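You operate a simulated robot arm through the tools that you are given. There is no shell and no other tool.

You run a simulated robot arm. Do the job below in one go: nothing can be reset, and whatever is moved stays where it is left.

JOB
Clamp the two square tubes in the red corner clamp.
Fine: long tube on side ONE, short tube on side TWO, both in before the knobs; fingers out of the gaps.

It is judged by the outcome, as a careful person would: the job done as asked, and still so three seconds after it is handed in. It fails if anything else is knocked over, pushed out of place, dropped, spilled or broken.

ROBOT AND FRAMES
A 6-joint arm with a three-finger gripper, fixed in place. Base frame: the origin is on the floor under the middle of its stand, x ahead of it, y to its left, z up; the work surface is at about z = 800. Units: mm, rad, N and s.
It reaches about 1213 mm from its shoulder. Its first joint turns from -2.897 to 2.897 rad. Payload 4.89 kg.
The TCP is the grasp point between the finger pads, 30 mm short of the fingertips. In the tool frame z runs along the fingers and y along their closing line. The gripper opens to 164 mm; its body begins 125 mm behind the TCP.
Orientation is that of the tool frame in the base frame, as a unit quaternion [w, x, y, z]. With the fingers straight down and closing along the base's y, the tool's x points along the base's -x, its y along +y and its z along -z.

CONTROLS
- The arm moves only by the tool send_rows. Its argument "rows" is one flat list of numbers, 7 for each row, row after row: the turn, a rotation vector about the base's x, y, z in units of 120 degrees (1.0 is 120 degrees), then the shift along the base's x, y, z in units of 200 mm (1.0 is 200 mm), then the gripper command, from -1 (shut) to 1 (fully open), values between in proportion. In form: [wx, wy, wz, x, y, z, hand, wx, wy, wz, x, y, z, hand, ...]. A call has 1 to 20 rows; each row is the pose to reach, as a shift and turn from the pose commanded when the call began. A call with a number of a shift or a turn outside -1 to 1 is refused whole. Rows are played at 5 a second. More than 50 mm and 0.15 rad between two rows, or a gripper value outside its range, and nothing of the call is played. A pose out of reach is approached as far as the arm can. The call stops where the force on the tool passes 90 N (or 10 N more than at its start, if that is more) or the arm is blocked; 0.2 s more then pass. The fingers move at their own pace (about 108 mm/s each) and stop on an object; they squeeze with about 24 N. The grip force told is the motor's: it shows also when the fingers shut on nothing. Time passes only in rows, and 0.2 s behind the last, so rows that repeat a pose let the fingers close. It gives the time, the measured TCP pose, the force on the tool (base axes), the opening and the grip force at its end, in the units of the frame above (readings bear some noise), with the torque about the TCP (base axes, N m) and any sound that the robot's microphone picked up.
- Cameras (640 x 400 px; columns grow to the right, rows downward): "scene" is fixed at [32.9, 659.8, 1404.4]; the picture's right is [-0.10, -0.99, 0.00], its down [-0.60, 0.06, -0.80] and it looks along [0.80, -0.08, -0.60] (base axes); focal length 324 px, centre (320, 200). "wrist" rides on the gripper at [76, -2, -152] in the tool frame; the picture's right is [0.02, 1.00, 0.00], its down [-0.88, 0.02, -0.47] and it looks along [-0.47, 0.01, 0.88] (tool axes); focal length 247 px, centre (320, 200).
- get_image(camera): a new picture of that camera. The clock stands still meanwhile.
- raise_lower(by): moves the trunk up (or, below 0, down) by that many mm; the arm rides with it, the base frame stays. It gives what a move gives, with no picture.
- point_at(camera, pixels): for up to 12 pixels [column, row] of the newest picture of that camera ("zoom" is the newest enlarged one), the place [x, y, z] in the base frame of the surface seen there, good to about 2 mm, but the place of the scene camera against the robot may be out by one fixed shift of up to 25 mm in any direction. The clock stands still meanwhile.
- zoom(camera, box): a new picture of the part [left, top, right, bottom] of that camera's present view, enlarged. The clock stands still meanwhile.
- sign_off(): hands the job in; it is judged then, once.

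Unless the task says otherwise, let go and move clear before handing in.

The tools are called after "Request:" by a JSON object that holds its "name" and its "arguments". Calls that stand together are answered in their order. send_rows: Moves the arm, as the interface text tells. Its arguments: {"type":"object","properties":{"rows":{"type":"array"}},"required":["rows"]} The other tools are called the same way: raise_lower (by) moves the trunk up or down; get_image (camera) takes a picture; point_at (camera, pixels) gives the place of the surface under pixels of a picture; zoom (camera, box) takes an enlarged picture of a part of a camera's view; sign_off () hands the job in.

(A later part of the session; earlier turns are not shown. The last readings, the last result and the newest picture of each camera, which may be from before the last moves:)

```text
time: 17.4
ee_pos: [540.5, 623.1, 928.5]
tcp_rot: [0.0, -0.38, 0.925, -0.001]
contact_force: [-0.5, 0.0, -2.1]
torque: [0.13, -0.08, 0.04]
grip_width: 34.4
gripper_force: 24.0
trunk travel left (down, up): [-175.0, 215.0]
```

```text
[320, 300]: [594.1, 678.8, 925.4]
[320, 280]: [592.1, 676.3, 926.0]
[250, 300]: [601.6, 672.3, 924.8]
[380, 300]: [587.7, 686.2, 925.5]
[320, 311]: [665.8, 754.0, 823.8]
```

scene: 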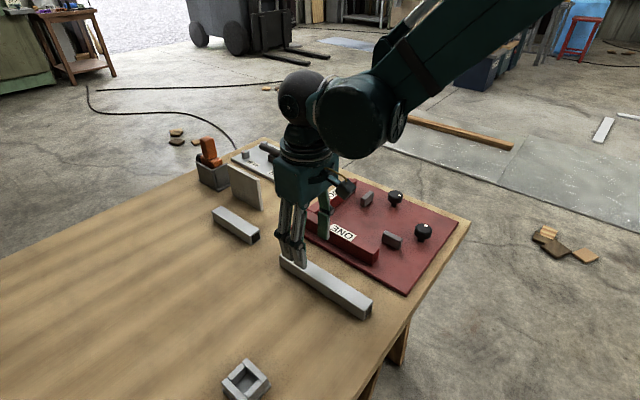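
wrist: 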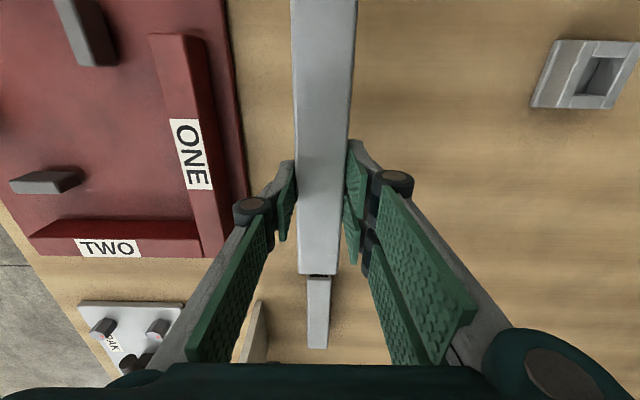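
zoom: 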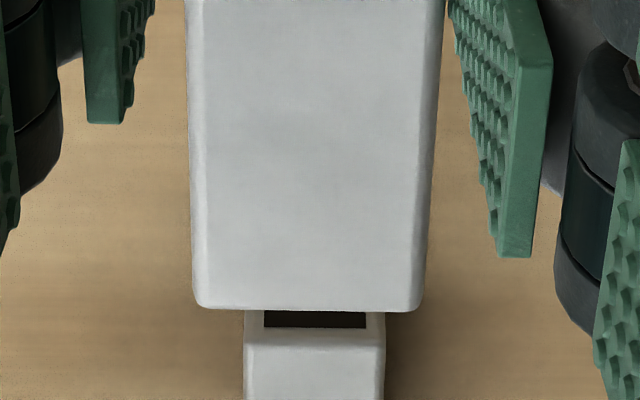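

Confirmed: fence ONE inner face t≈76, jaw ONE front t≈131, fence TWO inner face s≈925, plate z≈811.5; the tube's bottom is 38 mm below TCP and its far end 79 mm past it. I'll carry it over the clamp at this height, angled 13° so that my two fence-side fingers have room, aiming at TCP s=838, t=126.7.

Request:
{"name": "send_rows", "arguments": {"rows": [0, 0, -0.02, 0.13, -0.11, 0, -1, 0, 0, -0.05, 0.3, -0.255, 0, -1, 0, 0, -0.08, 0.47, -0.4, 0, -1, 0, 0, -0.1, 0.62, -0.53, 0, -1, 0, 0, -0.1083, 0.7095, -0.6045, 0, -1, 0, 0, -0.1083, 0.7095, -0.6045, 0, -1]}}

Request:
{"name": "get_image", "arguments": {"camera": "wrist"}}

Request:
{"name": "zoom", "arguments": {"camera": "scene", "box": [270, 120, 470, 300]}}

```text
time: 18.8
ee_pos: [680.5, 503.0, 926.9]
tcp_rot: [0.0, -0.273, 0.962, -0.002]
contact_force: [0.7, -0.9, -3.3]
torque: [0.06, -0.02, -0.05]
grip_width: 34.9
gripper_force: 24.3
trunk travel left (down, up): [-175.0, 215.0]
```

```text
taken
```

wrist: 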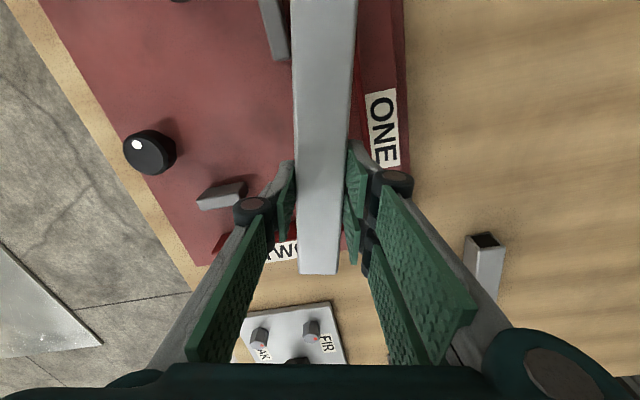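

```text
2.22 times, centred on (370, 210) of scene
```

zoom: 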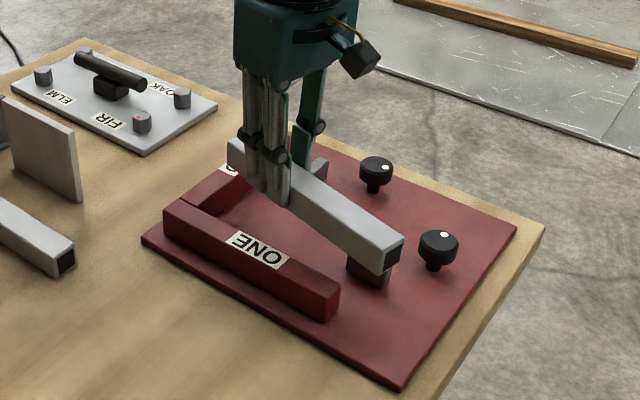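

The tube is above the clamp at the right angle. I'll come down until its bottom is about 6 mm above the fence tops (TCP ≈ 896) and check clearances to jaw and fence.

Request:
{"name": "send_rows", "arguments": {"rows": [0, 0, 0, 0, 0, -0.05, -1, 0, 0, 0, 0, 0, -0.1, -1, 0, 0, 0, 0, 0, -0.15, -1, 0, 0, 0, 0, 0, -0.15, -1]}}

Request:
{"name": "get_image", "arguments": {"camera": "wrist"}}

Request:
{"name": "zoom", "arguments": {"camera": "scene", "box": [290, 170, 450, 290]}}

Request:
{"name": "zoom", "arguments": {"camera": "wrist", "box": [200, 0, 440, 150]}}

Request:
{"name": "point_at", "arguments": {"camera": "zoom", "pixels": [[250, 20], [400, 20], [250, 150], [405, 150], [325, 30], [320, 200], [255, 250], [400, 250]]}}

```text
time: 19.8
ee_pos: [682.1, 503.5, 896.2]
tcp_rot: [0.0, -0.274, 0.962, -0.001]
contact_force: [0.7, 0.5, -2.3]
torque: [0.02, -0.11, 0.03]
grip_width: 34.9
gripper_force: 24.3
trunk travel left (down, up): [-175.0, 215.0]
```

```text
taken
```

wrist: 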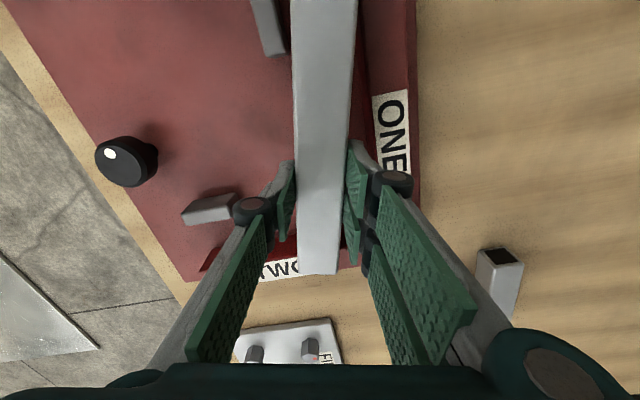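

```text
3.33 times, centred on (370, 230) of scene
```

zoom: 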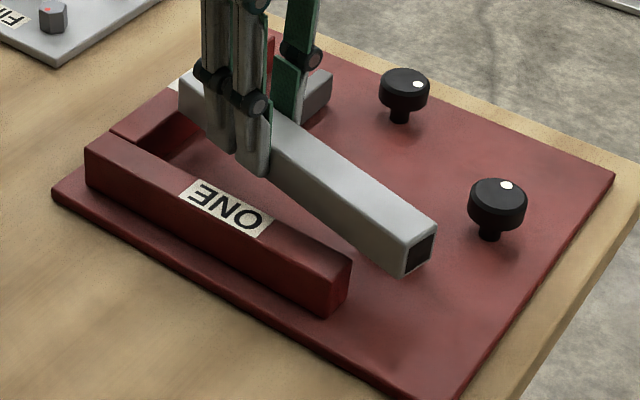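

```text
2.67 times, centred on (320, 75) of wrist
```

zoom: 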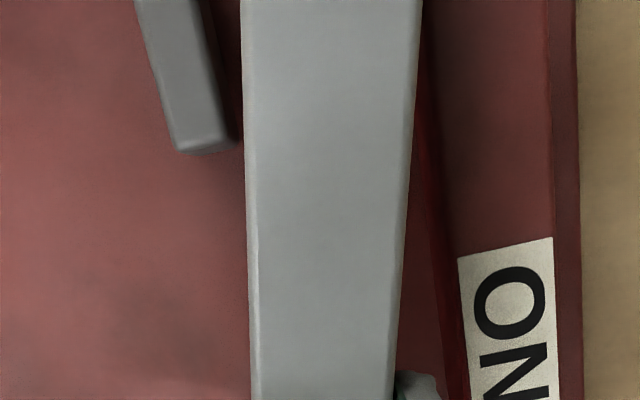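

```text
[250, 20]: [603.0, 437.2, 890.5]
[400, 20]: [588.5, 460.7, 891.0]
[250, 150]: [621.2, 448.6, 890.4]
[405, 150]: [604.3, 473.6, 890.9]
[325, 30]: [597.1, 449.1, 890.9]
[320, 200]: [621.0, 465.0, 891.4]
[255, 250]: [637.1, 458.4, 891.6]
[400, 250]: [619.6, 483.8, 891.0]
```

Clearances look right: about 9 mm to the jaw and 7 mm to the fence end, tube level. Lowering 41 mm now in small steps, leaving the last few millimetres for contact checks.

Request:
{"name": "send_rows", "arguments": {"rows": [0, 0, 0, 0, 0, -0.05, -1, 0, 0, 0, 0, 0, -0.1, -1, 0, 0, 0, 0, 0, -0.15, -1, 0, 0, 0, 0, 0, -0.19, -1, 0, 0, 0, 0, 0, -0.205, -1, 0, 0, 0, 0, 0, -0.205, -1]}}

Request:
{"name": "get_image", "arguments": {"camera": "wrist"}}

Request:
{"name": "zoom", "arguments": {"camera": "scene", "box": [290, 170, 450, 290]}}

```text
time: 21.2
ee_pos: [681.9, 503.2, 855.3]
tcp_rot: [0.001, -0.274, 0.962, -0.001]
contact_force: [-0.6, 0.1, -2.5]
torque: [0.03, -0.09, 0.01]
grip_width: 35.0
gripper_force: 24.3
trunk travel left (down, up): [-175.0, 215.0]
```

```text
taken
```

wrist: 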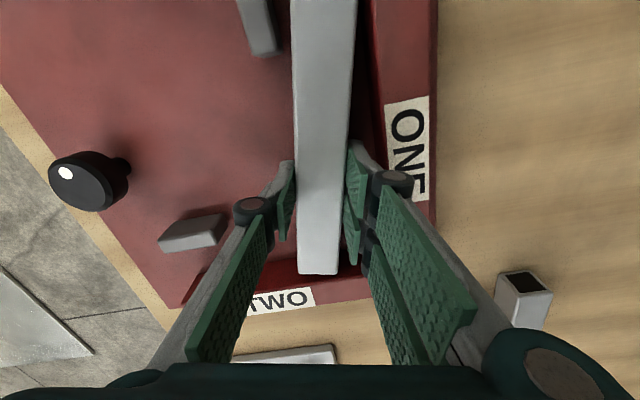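

```text
3.33 times, centred on (370, 230) of scene
```

zoom: 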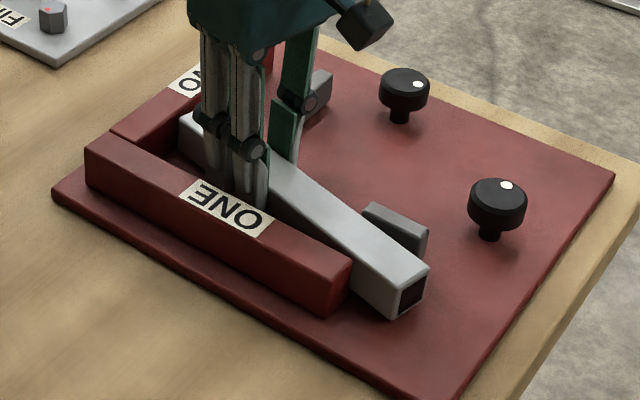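

The tube has gone down between jaw and fence without touching. I'll lower the last few millimetres and watch the vertical force.

Request:
{"name": "send_rows", "arguments": {"rows": [0, 0, 0, 0, 0, -0.01, -1, 0, 0, 0, 0, 0, -0.018, -1, 0, 0, 0, 0, 0, -0.018, -1]}}

```text
time: 22.0
ee_pos: [681.4, 502.9, 851.5]
tcp_rot: [0.0, -0.274, 0.962, -0.001]
contact_force: [-0.4, 0.0, -3.3]
torque: [0.05, -0.1, -0.01]
grip_width: 34.9
gripper_force: 23.7
trunk travel left (down, up): [-175.0, 215.0]
```

No contact yet (vertical force still just the tube's weight). Going down another 1.6 mm.

Request:
{"name": "send_rows", "arguments": {"rows": [0, 0, 0, 0, 0, -0.004, -1, 0, 0, 0, 0, 0, -0.008, -1, 0, 0, 0, 0, 0, -0.008, -1]}}

```text
time: 22.8
ee_pos: [681.1, 503.7, 850.9]
tcp_rot: [0.001, -0.274, 0.962, -0.001]
contact_force: [-0.4, -0.6, 5.9]
torque: [-0.4, 0.56, 0.06]
grip_width: 34.6
gripper_force: 23.9
trunk travel left (down, up): [-175.0, 215.0]
```

The tube now rests on the plate (force went from -3 to +6 N). I'll open just enough to free it (≈43 mm), keeping the fingers off the fence.

Request:
{"name": "send_rows", "arguments": {"rows": [0, 0, 0, 0, 0, 0, -0.55, 0, 0, 0, 0, 0, 0, -0.48, 0, 0, 0, 0, 0, 0, -0.48]}}

Request:
{"name": "get_image", "arguments": {"camera": "wrist"}}

Request:
{"name": "zoom", "arguments": {"camera": "scene", "box": [290, 170, 450, 290]}}

```text
time: 23.6
ee_pos: [682.0, 502.9, 850.3]
tcp_rot: [0.0, -0.274, 0.962, -0.001]
contact_force: [-0.6, 0.2, 0.3]
torque: [0.0, 0.01, -0.01]
grip_width: 42.4
gripper_force: 0.0
trunk travel left (down, up): [-175.0, 215.0]
```

```text
taken
```

wrist: 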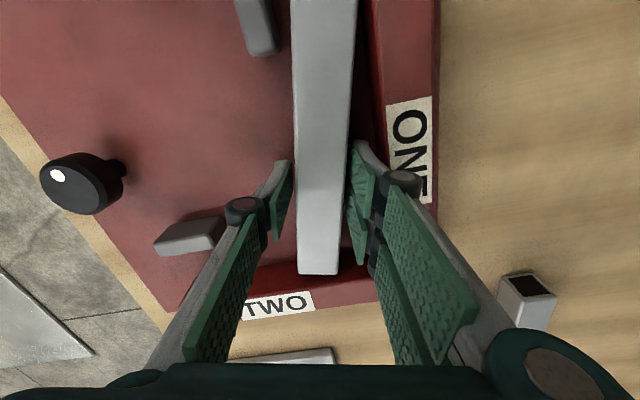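

```text
3.33 times, centred on (370, 230) of scene
```

zoom: 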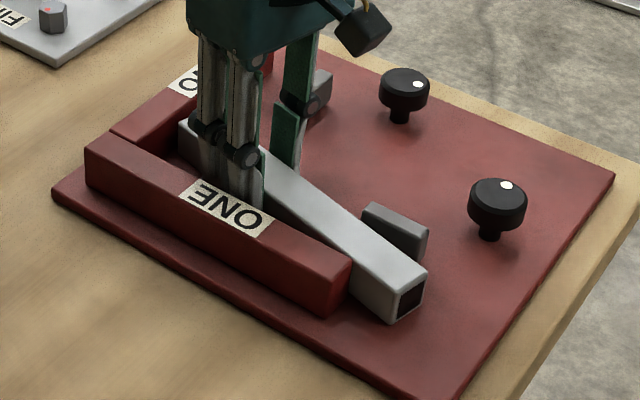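

Released cleanly (force ≈0, 42 mm). Lifting straight up, shutting the fingers only once clear.

Request:
{"name": "send_rows", "arguments": {"rows": [0, 0, 0, 0, 0, 0.05, -0.48, 0, 0, 0, 0, 0, 0.15, -0.48, 0, 0, 0, 0, 0, 0.3, -0.48, 0, 0, 0, 0, 0, 0.45, -0.48, 0, 0, 0, 0, 0, 0.45, -1, 0, 0, 0, 0, 0, 0.45, -1]}}

Request:
{"name": "get_image", "arguments": {"camera": "wrist"}}

Request:
{"name": "zoom", "arguments": {"camera": "scene", "box": [270, 130, 470, 290]}}

```text
time: 25.0
ee_pos: [680.0, 501.8, 941.9]
tcp_rot: [0.001, -0.273, 0.962, -0.002]
contact_force: [0.3, -0.7, 0.1]
torque: [0.03, -0.05, -0.02]
grip_width: 0.1
gripper_force: 24.0
trunk travel left (down, up): [-175.0, 215.0]
```

```text
taken
```

wrist: 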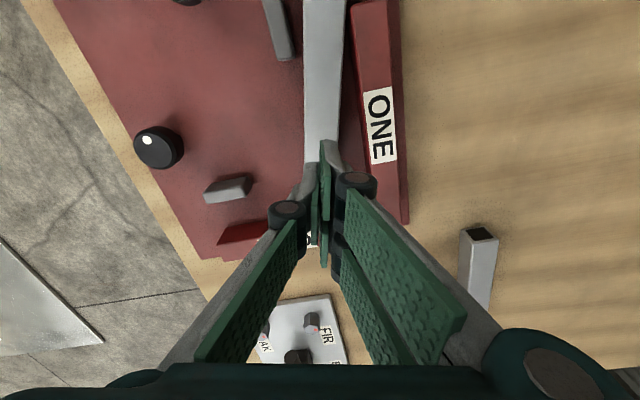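

```text
2.50 times, centred on (370, 210) of scene
```

zoom: 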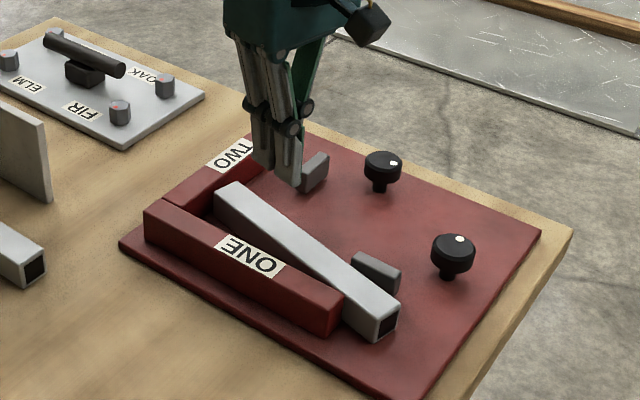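

The tube sits on the plate between jaw ONE and fence ONE, still angled. I'll go round to its inner side near the corner with shut fingers (s=885, t=190), turned parallel to the fence, and come down to z≈848.

Request:
{"name": "send_rows", "arguments": {"rows": [0, 0, 0.05, 0.16, -0.02, 0, -1, 0, 0, 0.1083, 0.3, -0.045, 0, -1, 0, 0, 0.1083, 0.3925, -0.0575, -0.05, -1, 0, 0, 0.1083, 0.3925, -0.0575, -0.2, -1, 0, 0, 0.1083, 0.3925, -0.0575, -0.33, -1, 0, 0, 0.1083, 0.3925, -0.0575, -0.42, -1, 0, 0, 0.1083, 0.3925, -0.0575, -0.46, -1, 0, 0, 0.1083, 0.3925, -0.0575, -0.46, -1]}}

Request:
{"name": "get_image", "arguments": {"camera": "wrist"}}

Request:
{"name": "zoom", "arguments": {"camera": "scene", "box": [270, 130, 470, 290]}}

```text
time: 26.8
ee_pos: [760.4, 493.2, 847.7]
tcp_rot: [0.0, -0.381, 0.924, -0.001]
contact_force: [-0.1, 0.3, -0.4]
torque: [-0.01, 0.01, 0.01]
grip_width: 0.4
gripper_force: 23.8
trunk travel left (down, up): [-175.0, 215.0]
```

```text
taken
```

wrist: 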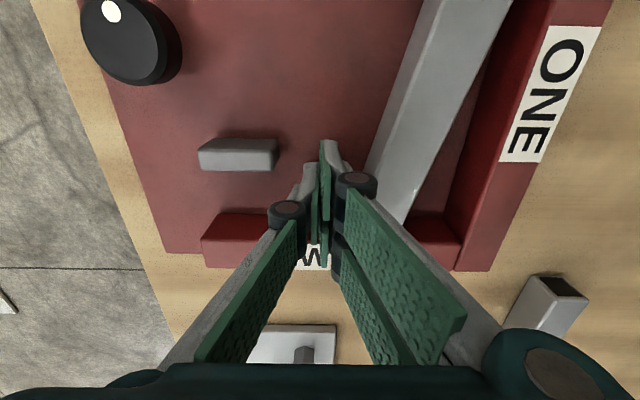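

```text
2.50 times, centred on (370, 210) of scene
```

zoom: 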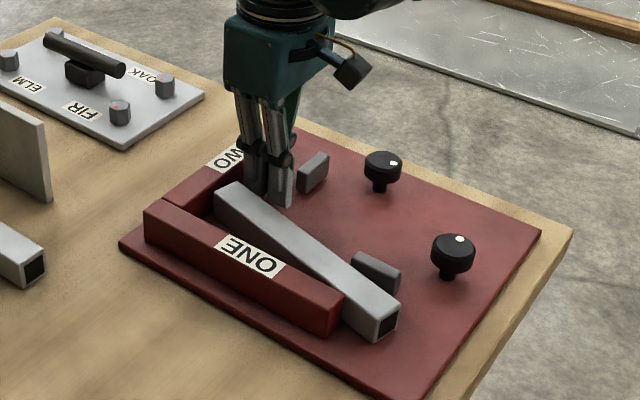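

Fingers are beside the tube's corner end with no contact. Pushing it 55 mm toward fence ONE (-t), slowly.

Request:
{"name": "send_rows", "arguments": {"rows": [0, 0, 0, -0.035, 0.035, 0, -1, 0, 0, 0, -0.07, 0.07, 0, -1, 0, 0, 0, -0.105, 0.105, 0, -1, 0, 0, 0, -0.14, 0.14, 0, -1, 0, 0, 0, -0.17, 0.17, 0, -1, 0, 0, 0, -0.194, 0.194, 0, -1, 0, 0, 0, -0.194, 0.194, 0, -1]}}

Request:
{"name": "get_image", "arguments": {"camera": "wrist"}}

Request:
{"name": "zoom", "arguments": {"camera": "scene", "box": [270, 130, 470, 290]}}

```text
time: 28.4
ee_pos: [722.0, 532.6, 849.3]
tcp_rot: [0.0, -0.381, 0.924, -0.001]
contact_force: [-0.1, -0.8, 0.8]
torque: [0.05, 0.03, 0.0]
grip_width: 0.1
gripper_force: 24.0
trunk travel left (down, up): [-175.0, 215.0]
```

```text
taken
```

wrist: 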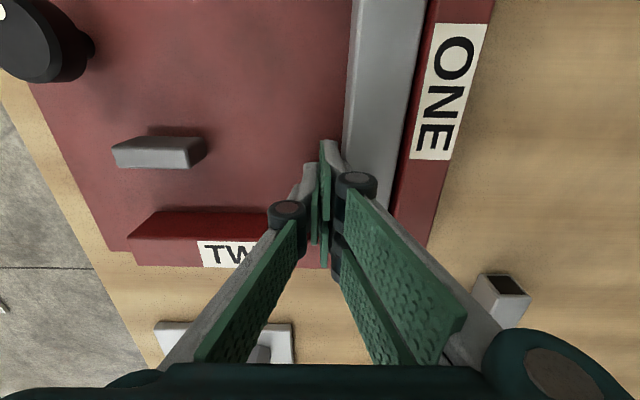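

```text
2.50 times, centred on (370, 210) of scene
```

zoom: 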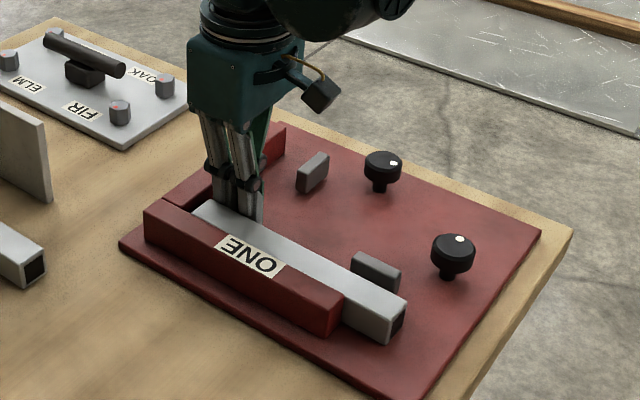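

The tube has swung nearly parallel to fence ONE (face at t≈120 there). I'll back off, slide to the tube's middle (s≈797) and push it flush.

Request:
{"name": "send_rows", "arguments": {"rows": [0, 0, 0, 0.028, -0.028, 0, -1, 0, 0, 0, -0.0757, -0.1317, 0, -1, 0, 0, 0, -0.179, -0.235, 0, -1, 0, 0, 0, -0.283, -0.339, 0, -1, 0, 0, 0, -0.283, -0.339, 0, -1, 0, 0, 0, -0.297, -0.325, 0, -1, 0, 0, 0, -0.311, -0.311, 0, -1, 0, 0, 0, -0.325, -0.297, 0, -1, 0, 0, 0, -0.332, -0.29, 0, -1, 0, 0, 0, -0.332, -0.29, 0, -1]}}

Request:
{"name": "get_image", "arguments": {"camera": "wrist"}}

Request:
{"name": "zoom", "arguments": {"camera": "scene", "box": [270, 130, 470, 290]}}

```text
time: 30.6
ee_pos: [656.5, 472.9, 848.3]
tcp_rot: [0.001, -0.381, 0.925, -0.001]
contact_force: [3.6, -4.7, 8.6]
torque: [0.08, 0.08, -0.03]
grip_width: 0.0
gripper_force: 23.7
trunk travel left (down, up): [-175.0, 215.0]
```

```text
taken
```

wrist: 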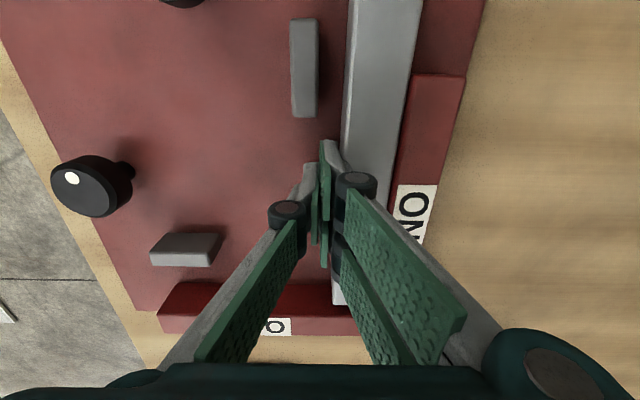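

```text
2.50 times, centred on (370, 210) of scene
```

zoom: 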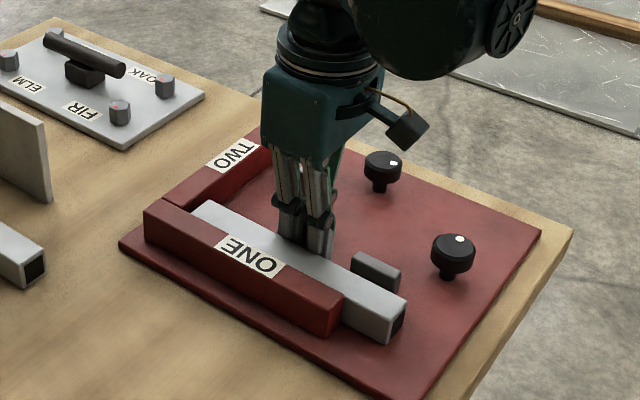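

There's a light reaction now (about 6 N sideways). I'll zoom in to see whether a gap remains between the tube and fence ONE.

Request:
{"name": "zoom", "arguments": {"camera": "wrist", "box": [330, 40, 480, 140]}}

Request:
{"name": "point_at", "arguments": {"camera": "zoom", "pixels": [[60, 200], [200, 200], [335, 200], [345, 220], [300, 250], [70, 350], [290, 350], [315, 250], [320, 300]]}}

Request:
{"name": "zoom", "arguments": {"camera": "scene", "box": [310, 200, 410, 270]}}

```text
4.00 times, centred on (405, 90) of wrist
```

zoom: 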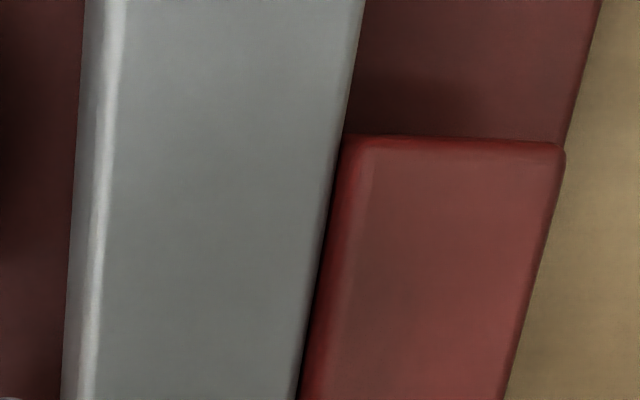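

```text
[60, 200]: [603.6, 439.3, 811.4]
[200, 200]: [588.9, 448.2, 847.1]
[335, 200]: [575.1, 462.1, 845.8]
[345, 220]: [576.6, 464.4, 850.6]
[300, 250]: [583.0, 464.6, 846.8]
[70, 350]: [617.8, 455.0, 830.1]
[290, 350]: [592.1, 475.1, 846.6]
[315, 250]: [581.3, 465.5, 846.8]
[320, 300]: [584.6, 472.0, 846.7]
```

```text
5.71 times, centred on (360, 235) of scene
```

zoom: 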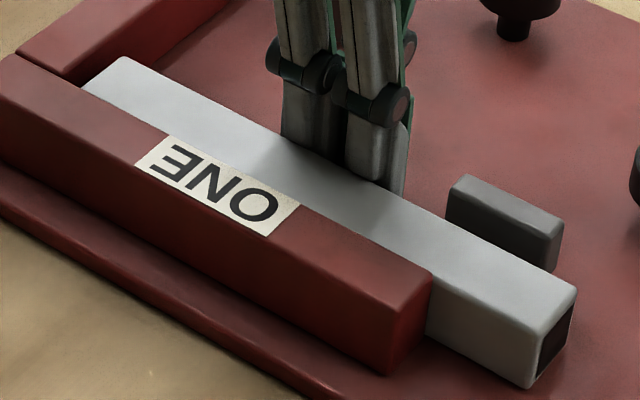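

The tube's inner face is at t≈115 and its outer edge about 3–4 mm short of the fence. Pushing a further 3 mm in small steps while watching force.

Request:
{"name": "send_rows", "arguments": {"rows": [0, 0, 0, -0.0035, 0.0035, 0, -1, 0, 0, 0, -0.007, 0.007, 0, -1, 0, 0, 0, -0.0106, 0.0106, 0, -1, 0, 0, 0, -0.0106, 0.0106, 0, -1]}}

Request:
{"name": "zoom", "arguments": {"camera": "wrist", "box": [330, 40, 480, 140]}}

```text
time: 31.6
ee_pos: [653.9, 475.3, 849.9]
tcp_rot: [0.001, -0.381, 0.924, -0.001]
contact_force: [13.8, -8.6, 10.7]
torque: [0.04, 0.04, 0.02]
grip_width: 0.0
gripper_force: 24.3
trunk travel left (down, up): [-175.0, 215.0]
```

```text
4.00 times, centred on (405, 90) of wrist
```

zoom: 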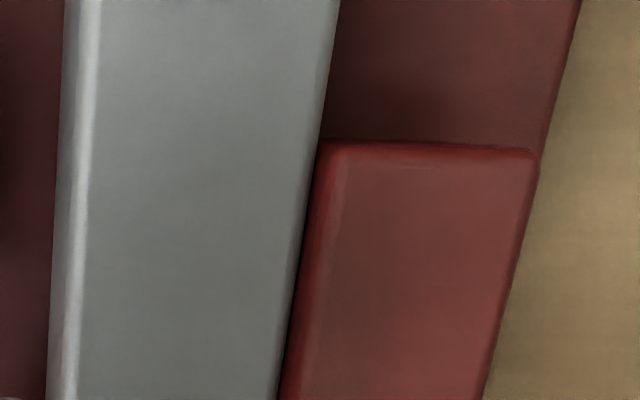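

Reaction has risen to about 16 N toward the fence, so it may be seated. Measuring the tube's faces again.

Request:
{"name": "point_at", "arguments": {"camera": "zoom", "pixels": [[55, 300], [50, 380], [60, 200], [290, 250], [300, 200], [275, 350], [180, 200], [180, 350], [70, 100]]}}

Request:
{"name": "get_image", "arguments": {"camera": "wrist"}}

Request:
{"name": "zoom", "arguments": {"camera": "scene", "box": [300, 190, 400, 260]}}

```text
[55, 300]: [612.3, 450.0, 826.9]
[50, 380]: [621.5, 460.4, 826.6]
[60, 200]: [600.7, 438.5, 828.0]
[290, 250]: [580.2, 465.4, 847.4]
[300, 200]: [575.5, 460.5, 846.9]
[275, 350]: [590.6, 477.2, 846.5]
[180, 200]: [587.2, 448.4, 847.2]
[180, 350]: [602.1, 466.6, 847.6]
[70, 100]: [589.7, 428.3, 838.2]
```

```text
taken
```

wrist: 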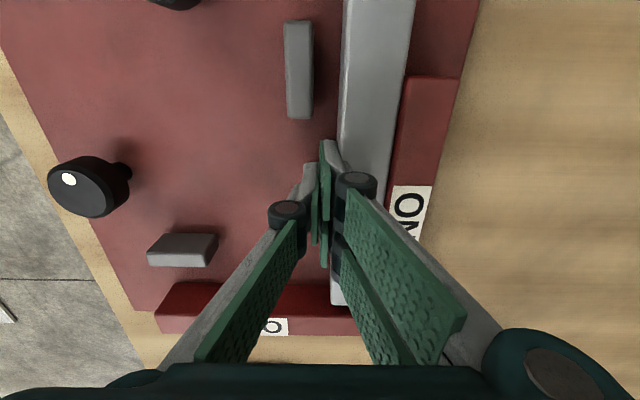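

```text
5.71 times, centred on (350, 225) of scene
```

zoom: 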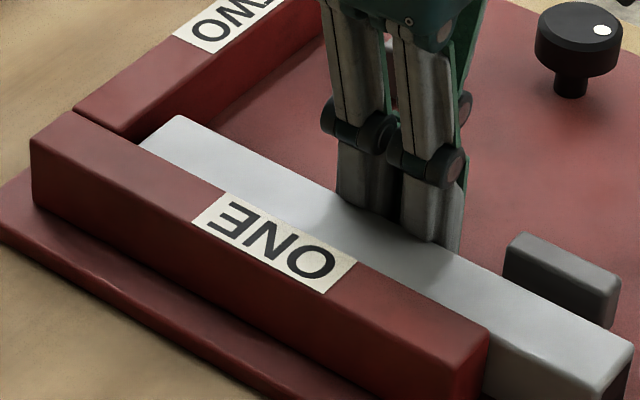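

The tube's face stays at t≈114.4 under 16 N, so it is flush on fence ONE (fence face ≈79). I'll back off, lift, and then check the tube's end at the corner.

Request:
{"name": "send_rows", "arguments": {"rows": [0, 0, 0, 0.02, -0.02, 0, -1, 0, 0, 0, 0.06, -0.06, 0.02, -1, 0, 0, 0, 0.06, -0.06, 0.15, -1, 0, 0, 0, 0.06, -0.06, 0.35, -1, 0, 0, 0, 0.06, -0.06, 0.5, -1, 0, 0, 0, 0.06, -0.06, 0.5, -1]}}

Request:
{"name": "get_image", "arguments": {"camera": "wrist"}}

Request:
{"name": "zoom", "arguments": {"camera": "scene", "box": [300, 180, 440, 280]}}

Request:
{"name": "zoom", "arguments": {"camera": "wrist", "box": [270, 60, 430, 170]}}

```text
time: 33.0
ee_pos: [665.3, 462.4, 948.1]
tcp_rot: [0.0, -0.381, 0.924, -0.001]
contact_force: [-0.7, 0.0, 0.1]
torque: [0.03, -0.04, 0.04]
grip_width: 0.0
gripper_force: 24.1
trunk travel left (down, up): [-175.0, 215.0]
```

```text
taken
```

wrist: 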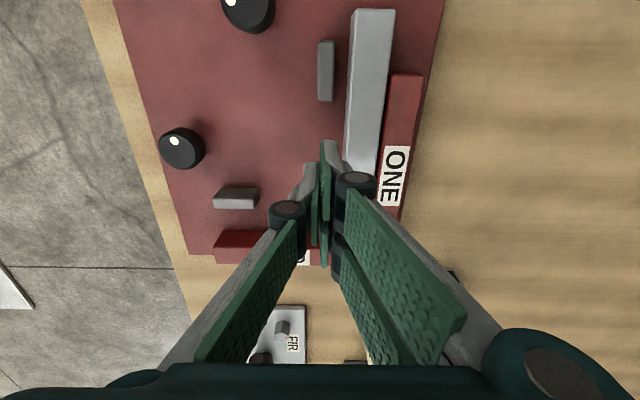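

```text
4.00 times, centred on (370, 230) of scene
```

zoom: 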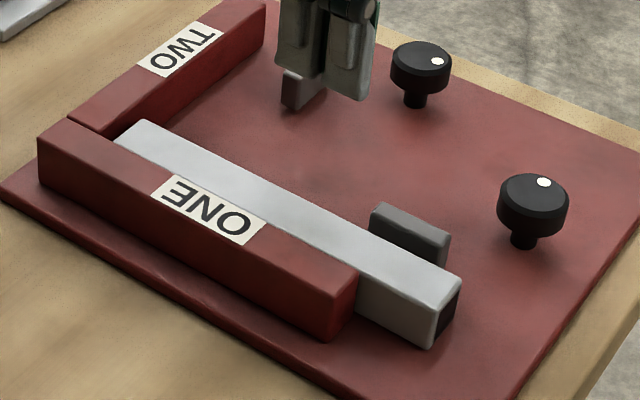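

```text
3.64 times, centred on (350, 115) of wrist
```

zoom: 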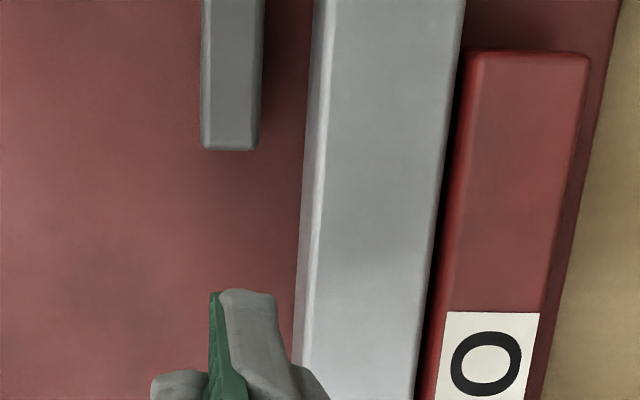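

The long tube lies flush in side ONE. I'll measure its near end to find how far its other end is from the corner.

Request:
{"name": "zoom", "arguments": {"camera": "wrist", "box": [330, 0, 420, 60]}}

Request:
{"name": "point_at", "arguments": {"camera": "zoom", "pixels": [[310, 80], [310, 100], [180, 100], [420, 100], [310, 72], [160, 300], [400, 300], [170, 200]]}}

Request:
{"name": "point_at", "arguments": {"camera": "scene", "pixels": [[412, 300], [335, 212]]}}

```text
6.67 times, centred on (375, 30) of wrist
```

zoom: 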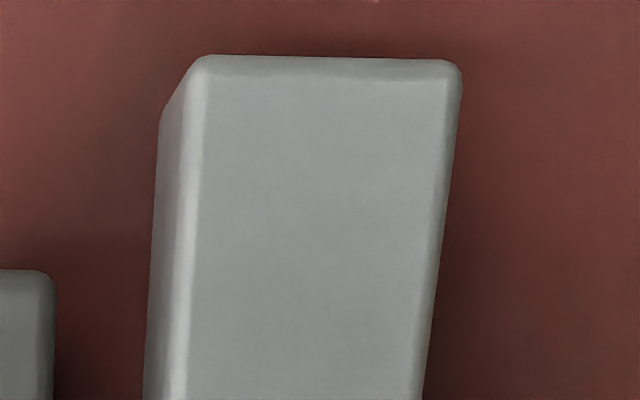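

```text
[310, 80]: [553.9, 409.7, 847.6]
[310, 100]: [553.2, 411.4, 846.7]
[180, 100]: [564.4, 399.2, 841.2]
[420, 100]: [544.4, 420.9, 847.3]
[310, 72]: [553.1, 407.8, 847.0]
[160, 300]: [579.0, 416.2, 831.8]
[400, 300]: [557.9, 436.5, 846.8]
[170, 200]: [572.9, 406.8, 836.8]
```

```text
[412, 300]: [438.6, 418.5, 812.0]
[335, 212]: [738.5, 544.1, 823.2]
```

The near end is at s≈677, so the other end stops roughly 8–10 mm short of fence TWO. I'll turn the hand so its broad two-finger side faces the tube's near end, and come down behind it (s=650, t=97).

Request:
{"name": "send_rows", "arguments": {"rows": [0, 0, -0.07, -0.062, -0.032, 0, -1, 0, 0, -0.14, -0.124, -0.064, 0, -1, 0, 0, -0.21, -0.186, -0.097, 0, -1, 0, 0, -0.28, -0.249, -0.13, 0, -1, 0, 0, -0.35, -0.311, -0.162, 0, -1, 0, 0, -0.42, -0.374, -0.195, 0, -1, 0, 0, -0.49, -0.436, -0.227, 0, -1, 0, 0, -0.56, -0.498, -0.26, 0, -1, 0, 0, -0.63, -0.561, -0.292, 0, -1, 0, 0, -0.7, -0.623, -0.325, 0, -1, 0, 0, -0.75, -0.685, -0.357, 0, -1, 0, 0, -0.75, -0.685, -0.357, 0, -1]}}

Request:
{"name": "get_image", "arguments": {"camera": "wrist"}}

Request:
{"name": "zoom", "arguments": {"camera": "scene", "box": [300, 150, 480, 290]}}

```text
time: 35.6
ee_pos: [528.2, 393.0, 949.4]
tcp_rot: [0.0, 0.385, 0.923, -0.001]
contact_force: [-0.1, -0.3, -0.8]
torque: [0.0, 0.02, 0.01]
grip_width: 0.3
gripper_force: 23.8
trunk travel left (down, up): [-175.0, 215.0]
```

```text
taken
```

wrist: 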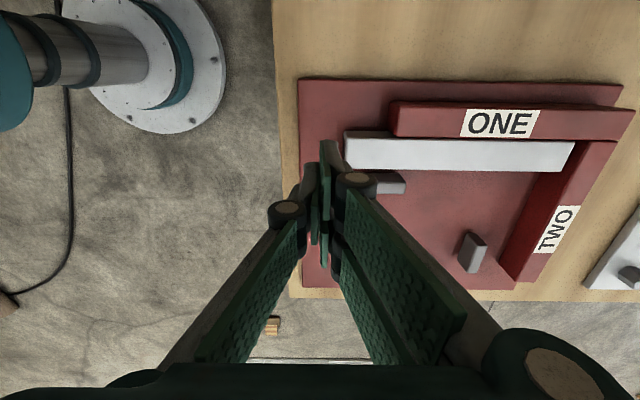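

```text
2.86 times, centred on (390, 220) of scene
```

zoom: 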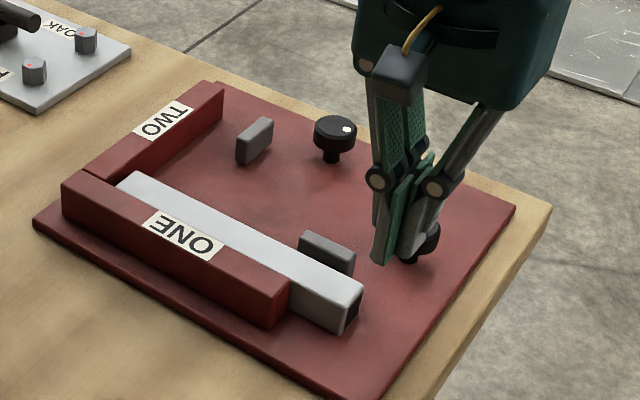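

From here the tube's corner end (wrist (573,155)) is visible against fence TWO. Zooming to measure that gap.

Request:
{"name": "zoom", "arguments": {"camera": "wrist", "box": [520, 110, 640, 190]}}

Request:
{"name": "point_at", "arguments": {"camera": "zoom", "pixels": [[270, 200], [280, 200], [260, 280], [285, 175], [300, 250], [330, 250], [290, 300], [275, 330], [400, 220], [380, 190], [300, 190], [240, 340]]}}

Request:
{"name": "zoom", "arguments": {"camera": "wrist", "box": [330, 120, 420, 190]}}

Request:
{"name": "point_at", "arguments": {"camera": "zoom", "pixels": [[120, 120], [110, 170], [108, 250], [120, 300], [200, 150]]}}

```text
5.00 times, centred on (580, 150) of wrist
```

zoom: 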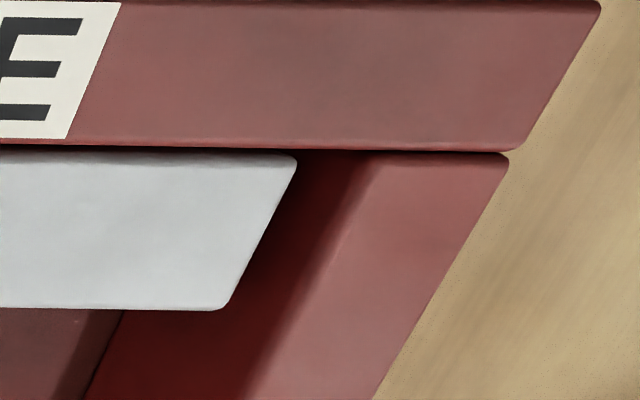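

```text
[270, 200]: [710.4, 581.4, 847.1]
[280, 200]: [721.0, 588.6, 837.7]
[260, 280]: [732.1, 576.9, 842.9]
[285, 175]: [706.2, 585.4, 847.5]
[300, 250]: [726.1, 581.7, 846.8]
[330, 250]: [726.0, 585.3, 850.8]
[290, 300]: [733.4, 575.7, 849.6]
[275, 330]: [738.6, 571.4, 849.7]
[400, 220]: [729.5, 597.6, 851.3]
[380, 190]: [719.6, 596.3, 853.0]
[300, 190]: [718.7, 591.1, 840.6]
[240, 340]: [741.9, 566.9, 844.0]
```

```text
5.71 times, centred on (375, 155) of wrist
```

zoom: 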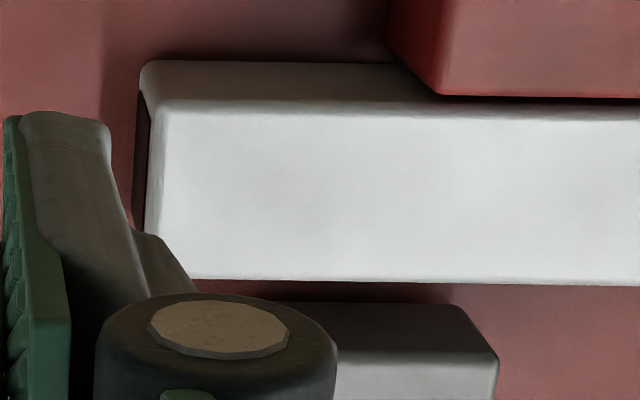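

```text
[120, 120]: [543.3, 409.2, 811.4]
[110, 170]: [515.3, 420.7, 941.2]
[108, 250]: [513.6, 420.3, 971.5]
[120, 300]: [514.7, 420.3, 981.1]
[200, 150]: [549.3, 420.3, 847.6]
```

Fence TWO's face is at s≈926 and the tube's end at ≈914.5, so 11 mm remain. Coming down behind the near end now.

Request:
{"name": "send_rows", "arguments": {"rows": [0, 0, 0, 0, -0.005, -0.15, -1, 0, 0, 0, 0, -0.005, -0.3, -1, 0, 0, 0, 0, -0.005, -0.42, -1, 0, 0, 0, 0, -0.005, -0.5, -1, 0, 0, 0, 0, -0.005, -0.5, -1]}}

Request:
{"name": "get_image", "arguments": {"camera": "wrist"}}

Request:
{"name": "zoom", "arguments": {"camera": "scene", "box": [320, 180, 460, 290]}}

```text
time: 36.8
ee_pos: [527.5, 392.0, 847.3]
tcp_rot: [0.0, 0.384, 0.923, -0.001]
contact_force: [-0.2, 0.3, 0.7]
torque: [-0.01, 0.04, 0.02]
grip_width: 0.0
gripper_force: 23.6
trunk travel left (down, up): [-175.0, 215.0]
```

```text
taken
```

wrist: 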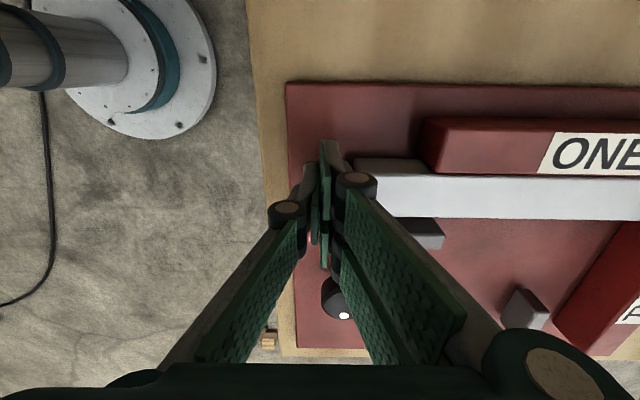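

```text
3.64 times, centred on (390, 235) of scene
```

zoom: 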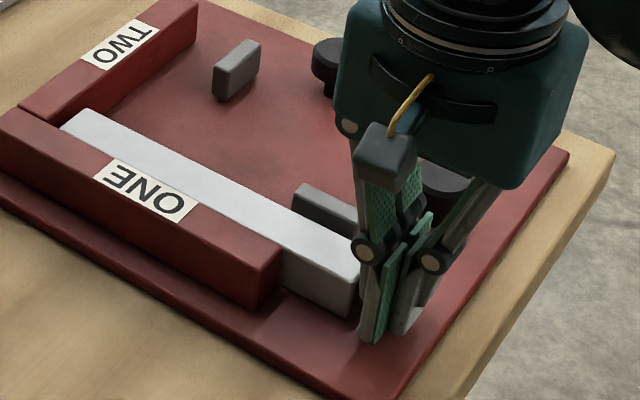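

In position with no contact (tips behind the tube's near end). Pushing along +s toward the corner, 19 mm in small steps.

Request:
{"name": "send_rows", "arguments": {"rows": [0, 0, 0, 0.018, 0.018, 0, -1, 0, 0, 0, 0.036, 0.036, 0, -1, 0, 0, 0, 0.05, 0.05, 0, -1, 0, 0, 0, 0.06, 0.06, 0, -1, 0, 0, 0, 0.067, 0.067, 0, -1, 0, 0, 0, 0.067, 0.067, 0, -1]}}

Request:
{"name": "get_image", "arguments": {"camera": "wrist"}}

Request:
{"name": "zoom", "arguments": {"camera": "scene", "box": [300, 190, 400, 260]}}

```text
time: 38.2
ee_pos: [542.9, 404.4, 849.3]
tcp_rot: [0.0, 0.384, 0.923, -0.001]
contact_force: [-3.9, -1.9, 13.5]
torque: [0.08, -0.13, 0.0]
grip_width: 0.0
gripper_force: 24.0
trunk travel left (down, up): [-175.0, 215.0]
```

```text
taken
```

wrist: 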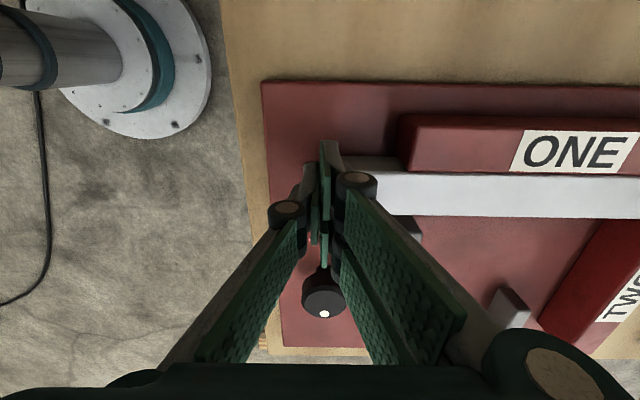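

```text
5.71 times, centred on (350, 225) of scene
```

zoom: 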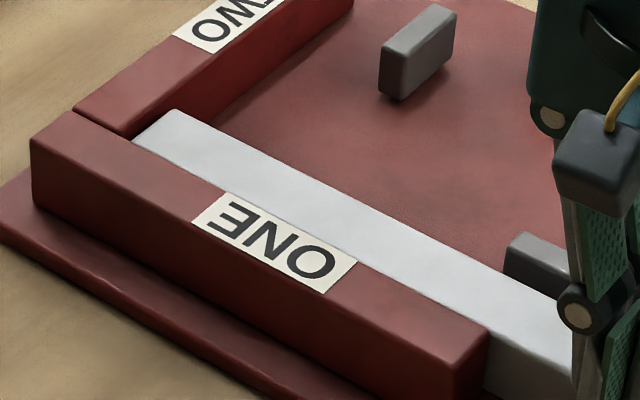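

The tube is moving (gap at the corner nearly halved in the scene zoom). Force is still light sideways, so I'll push another 4 mm.

Request:
{"name": "send_rows", "arguments": {"rows": [0, 0, 0, 0.005, 0.005, 0.005, -1, 0, 0, 0, 0.01, 0.01, 0.005, -1, 0, 0, 0, 0.014, 0.014, 0.005, -1, 0, 0, 0, 0.014, 0.014, 0.005, -1]}}

Request:
{"name": "zoom", "arguments": {"camera": "scene", "box": [300, 190, 400, 260]}}

```text
time: 39.2
ee_pos: [544.3, 407.5, 849.9]
tcp_rot: [0.0, 0.384, 0.923, -0.001]
contact_force: [-2.5, -3.3, 4.6]
torque: [0.05, -0.03, 0.07]
grip_width: 0.1
gripper_force: 24.0
trunk travel left (down, up): [-175.0, 215.0]
```

```text
5.71 times, centred on (350, 225) of scene
```

zoom: 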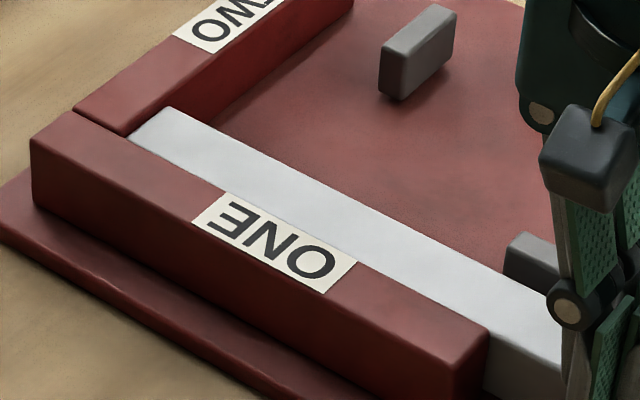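

It keeps sliding, with only about 4 N. Another 3 mm.

Request:
{"name": "send_rows", "arguments": {"rows": [0, 0, 0, 0.005, 0.005, 0, -1, 0, 0, 0, 0.01, 0.01, 0, -1, 0, 0, 0, 0.01, 0.01, 0, -1]}}

Request:
{"name": "zoom", "arguments": {"camera": "scene", "box": [300, 190, 400, 260]}}

Request:
{"name": "get_image", "arguments": {"camera": "wrist"}}

```text
time: 40.0
ee_pos: [545.0, 408.2, 851.4]
tcp_rot: [-0.001, 0.385, 0.923, -0.001]
contact_force: [-34.5, -33.6, -2.3]
torque: [-0.28, 0.25, 0.07]
grip_width: 0.1
gripper_force: 24.0
trunk travel left (down, up): [-175.0, 215.0]
```

```text
5.71 times, centred on (350, 225) of scene
```

zoom: 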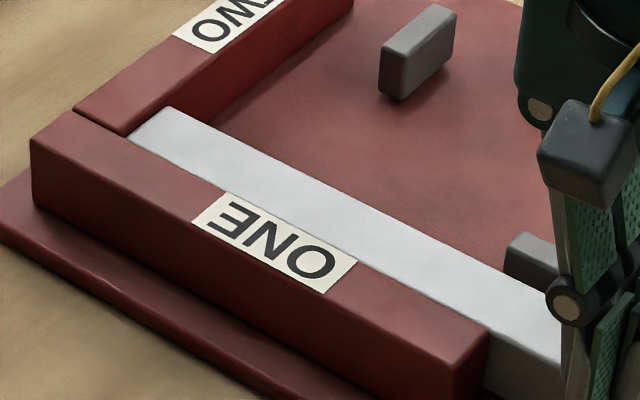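

```text
taken
```

wrist: 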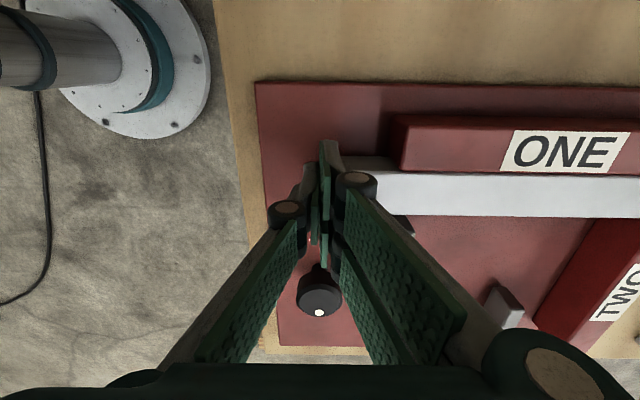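

The reaction jumped to 48 N: the long tube is seated in the corner. Backing off at once and lifting, then checking that the clamp itself hasn't shifted.

Request:
{"name": "send_rows", "arguments": {"rows": [0, 0, 0, -0.015, -0.015, 0, -1, 0, 0, 0, -0.06, -0.06, 0, -1, 0, 0, 0, -0.06, -0.06, 0.15, -1, 0, 0, 0, -0.06, -0.06, 0.35, -1, 0, 0, 0, -0.06, -0.06, 0.55, -1, 0, 0, 0, -0.06, -0.06, 0.7, -1, 0, 0, 0, -0.06, -0.06, 0.7, -1]}}

Request:
{"name": "get_image", "arguments": {"camera": "wrist"}}

Request:
{"name": "get_image", "arguments": {"camera": "scene"}}

Request:
{"name": "zoom", "arguments": {"camera": "wrist", "box": [330, 90, 610, 280]}}

Request:
{"name": "point_at", "arguments": {"camera": "zoom", "pixels": [[600, 70], [540, 90], [100, 70], [70, 80], [330, 130], [110, 140], [170, 160], [400, 290], [350, 260], [600, 270], [480, 270], [90, 20]]}}

```text
time: 41.6
ee_pos: [532.9, 398.2, 990.2]
tcp_rot: [0.0, 0.385, 0.923, -0.001]
contact_force: [0.9, -0.1, 0.0]
torque: [0.05, -0.02, -0.03]
grip_width: 0.3
gripper_force: 24.5
trunk travel left (down, up): [-175.0, 215.0]
```

```text
taken
```

wrist: 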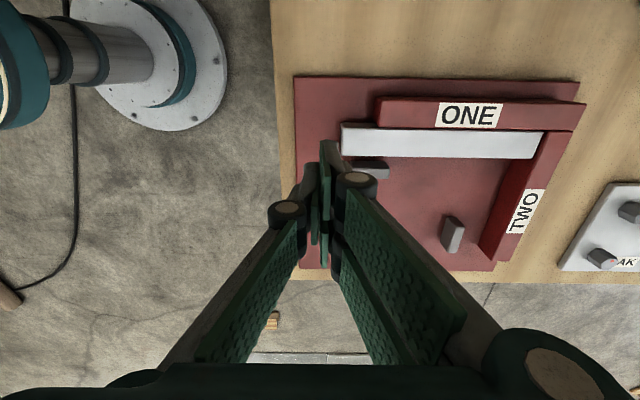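

```text
taken
```

scene: 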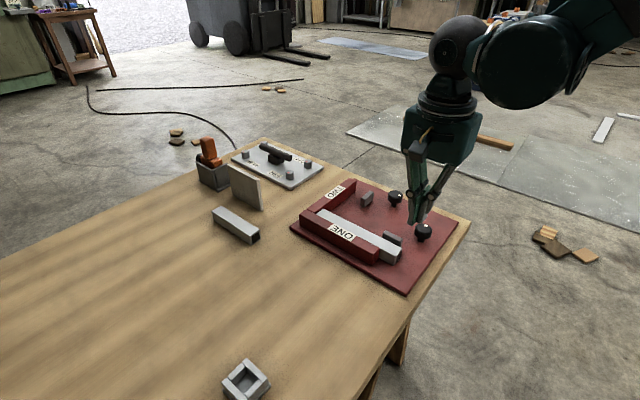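

```text
2.11 times, centred on (470, 185) of wrist
```

zoom: 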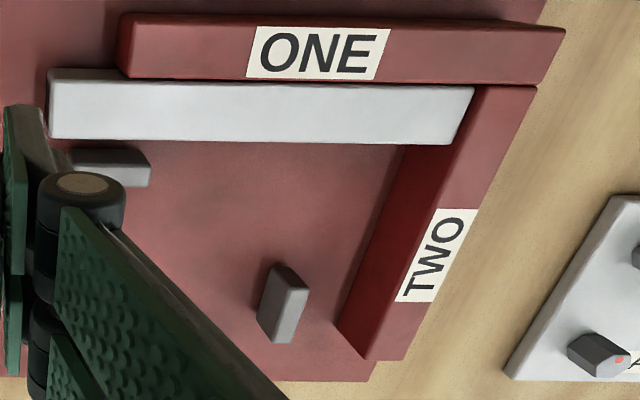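

```text
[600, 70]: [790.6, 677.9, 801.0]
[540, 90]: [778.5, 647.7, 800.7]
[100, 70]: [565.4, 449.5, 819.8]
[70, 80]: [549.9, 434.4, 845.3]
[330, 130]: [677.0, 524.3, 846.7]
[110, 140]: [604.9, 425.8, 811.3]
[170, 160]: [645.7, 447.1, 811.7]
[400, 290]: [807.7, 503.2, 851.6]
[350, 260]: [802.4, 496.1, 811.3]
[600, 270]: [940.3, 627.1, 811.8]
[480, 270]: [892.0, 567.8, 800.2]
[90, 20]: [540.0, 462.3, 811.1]
```

The long tube is flush along ONE and butted into the corner, and the clamp hasn't moved. Next the short tube: I'll check the height of the orange thing and the plate for safe travel, then fly over at z≈990 turning back to +45°, opening to about 70 mm.

Request:
{"name": "point_at", "arguments": {"camera": "scene", "pixels": [[208, 142], [215, 165], [232, 163], [262, 185], [245, 200], [215, 215], [258, 232]]}}

Request:
{"name": "send_rows", "arguments": {"rows": [0, 0, 0.06, 0.06, 0.12, 0.02, -0.5, 0, 0, 0.12, 0.12, 0.26, 0.04, -0.15, 0, 0, 0.18, 0.18, 0.4, 0.06, -0.15, 0, 0, 0.24, 0.25, 0.55, 0.06, -0.15, 0, 0, 0.3, 0.33, 0.72, 0.06, -0.15, 0, 0, 0.37, 0.41, 0.88, 0.06, -0.15, 0, 0, 0.44, 0.45, 0.98, 0.06, -0.15, 0, 0, 0.44, 0.45, 0.98, 0.06, -0.15]}}

```text
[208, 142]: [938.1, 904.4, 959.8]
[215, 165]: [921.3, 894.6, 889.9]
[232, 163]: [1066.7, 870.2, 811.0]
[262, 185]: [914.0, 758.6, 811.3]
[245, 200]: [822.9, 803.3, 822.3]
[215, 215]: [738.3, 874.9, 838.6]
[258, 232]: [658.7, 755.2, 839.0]
```

```text
time: 43.4
ee_pos: [624.6, 593.4, 1000.7]
tcp_rot: [0.0, -0.067, 0.998, 0.0]
contact_force: [0.6, 0.0, 0.1]
torque: [-0.03, 0.04, 0.02]
grip_width: 69.6
gripper_force: 0.1
trunk travel left (down, up): [-175.0, 215.0]
```

At (625,593), on course, fingers at 70 mm. The orange object tops out near z≈960 but is over 200 mm past my target. Continuing toward the short tube.

Request:
{"name": "send_rows", "arguments": {"rows": [0, 0, 0.06, 0.07, 0.14, 0, -0.15, 0, 0, 0.12, 0.15, 0.3, 0, -0.15, 0, 0, 0.18, 0.23, 0.46, 0, -0.15, 0, 0, 0.24, 0.31, 0.62, 0, -0.15, 0, 0, 0.3, 0.39, 0.78, 0, -0.15, 0, 0, 0.311, 0.46, 0.92, 0, -0.15, 0, 0, 0.311, 0.46, 0.92, 0, -0.15]}}

Request:
{"name": "get_image", "arguments": {"camera": "wrist"}}

Request:
{"name": "get_image", "arguments": {"camera": "scene"}}

```text
time: 45.0
ee_pos: [717.2, 776.7, 1004.1]
tcp_rot: [0.0, -0.382, 0.924, 0.0]
contact_force: [-0.3, 0.6, 0.2]
torque: [-0.01, 0.04, 0.02]
grip_width: 69.9
gripper_force: 0.0
trunk travel left (down, up): [-175.0, 215.0]
```

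```text
taken
```

wrist: 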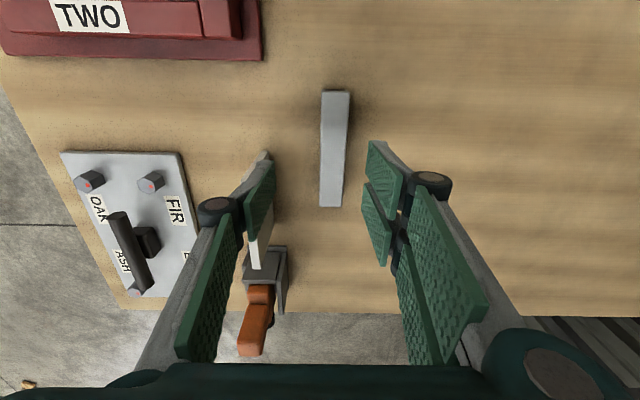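

```text
taken
```

scene: 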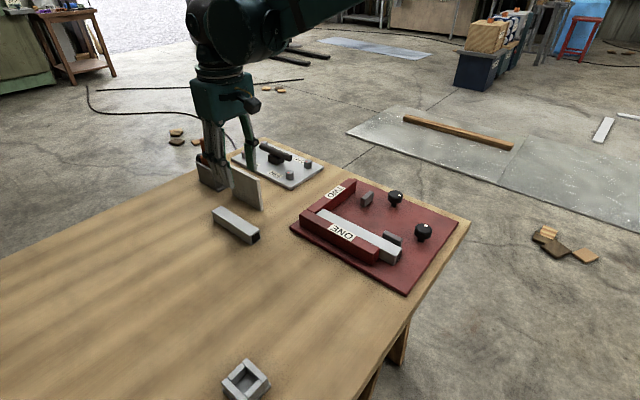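

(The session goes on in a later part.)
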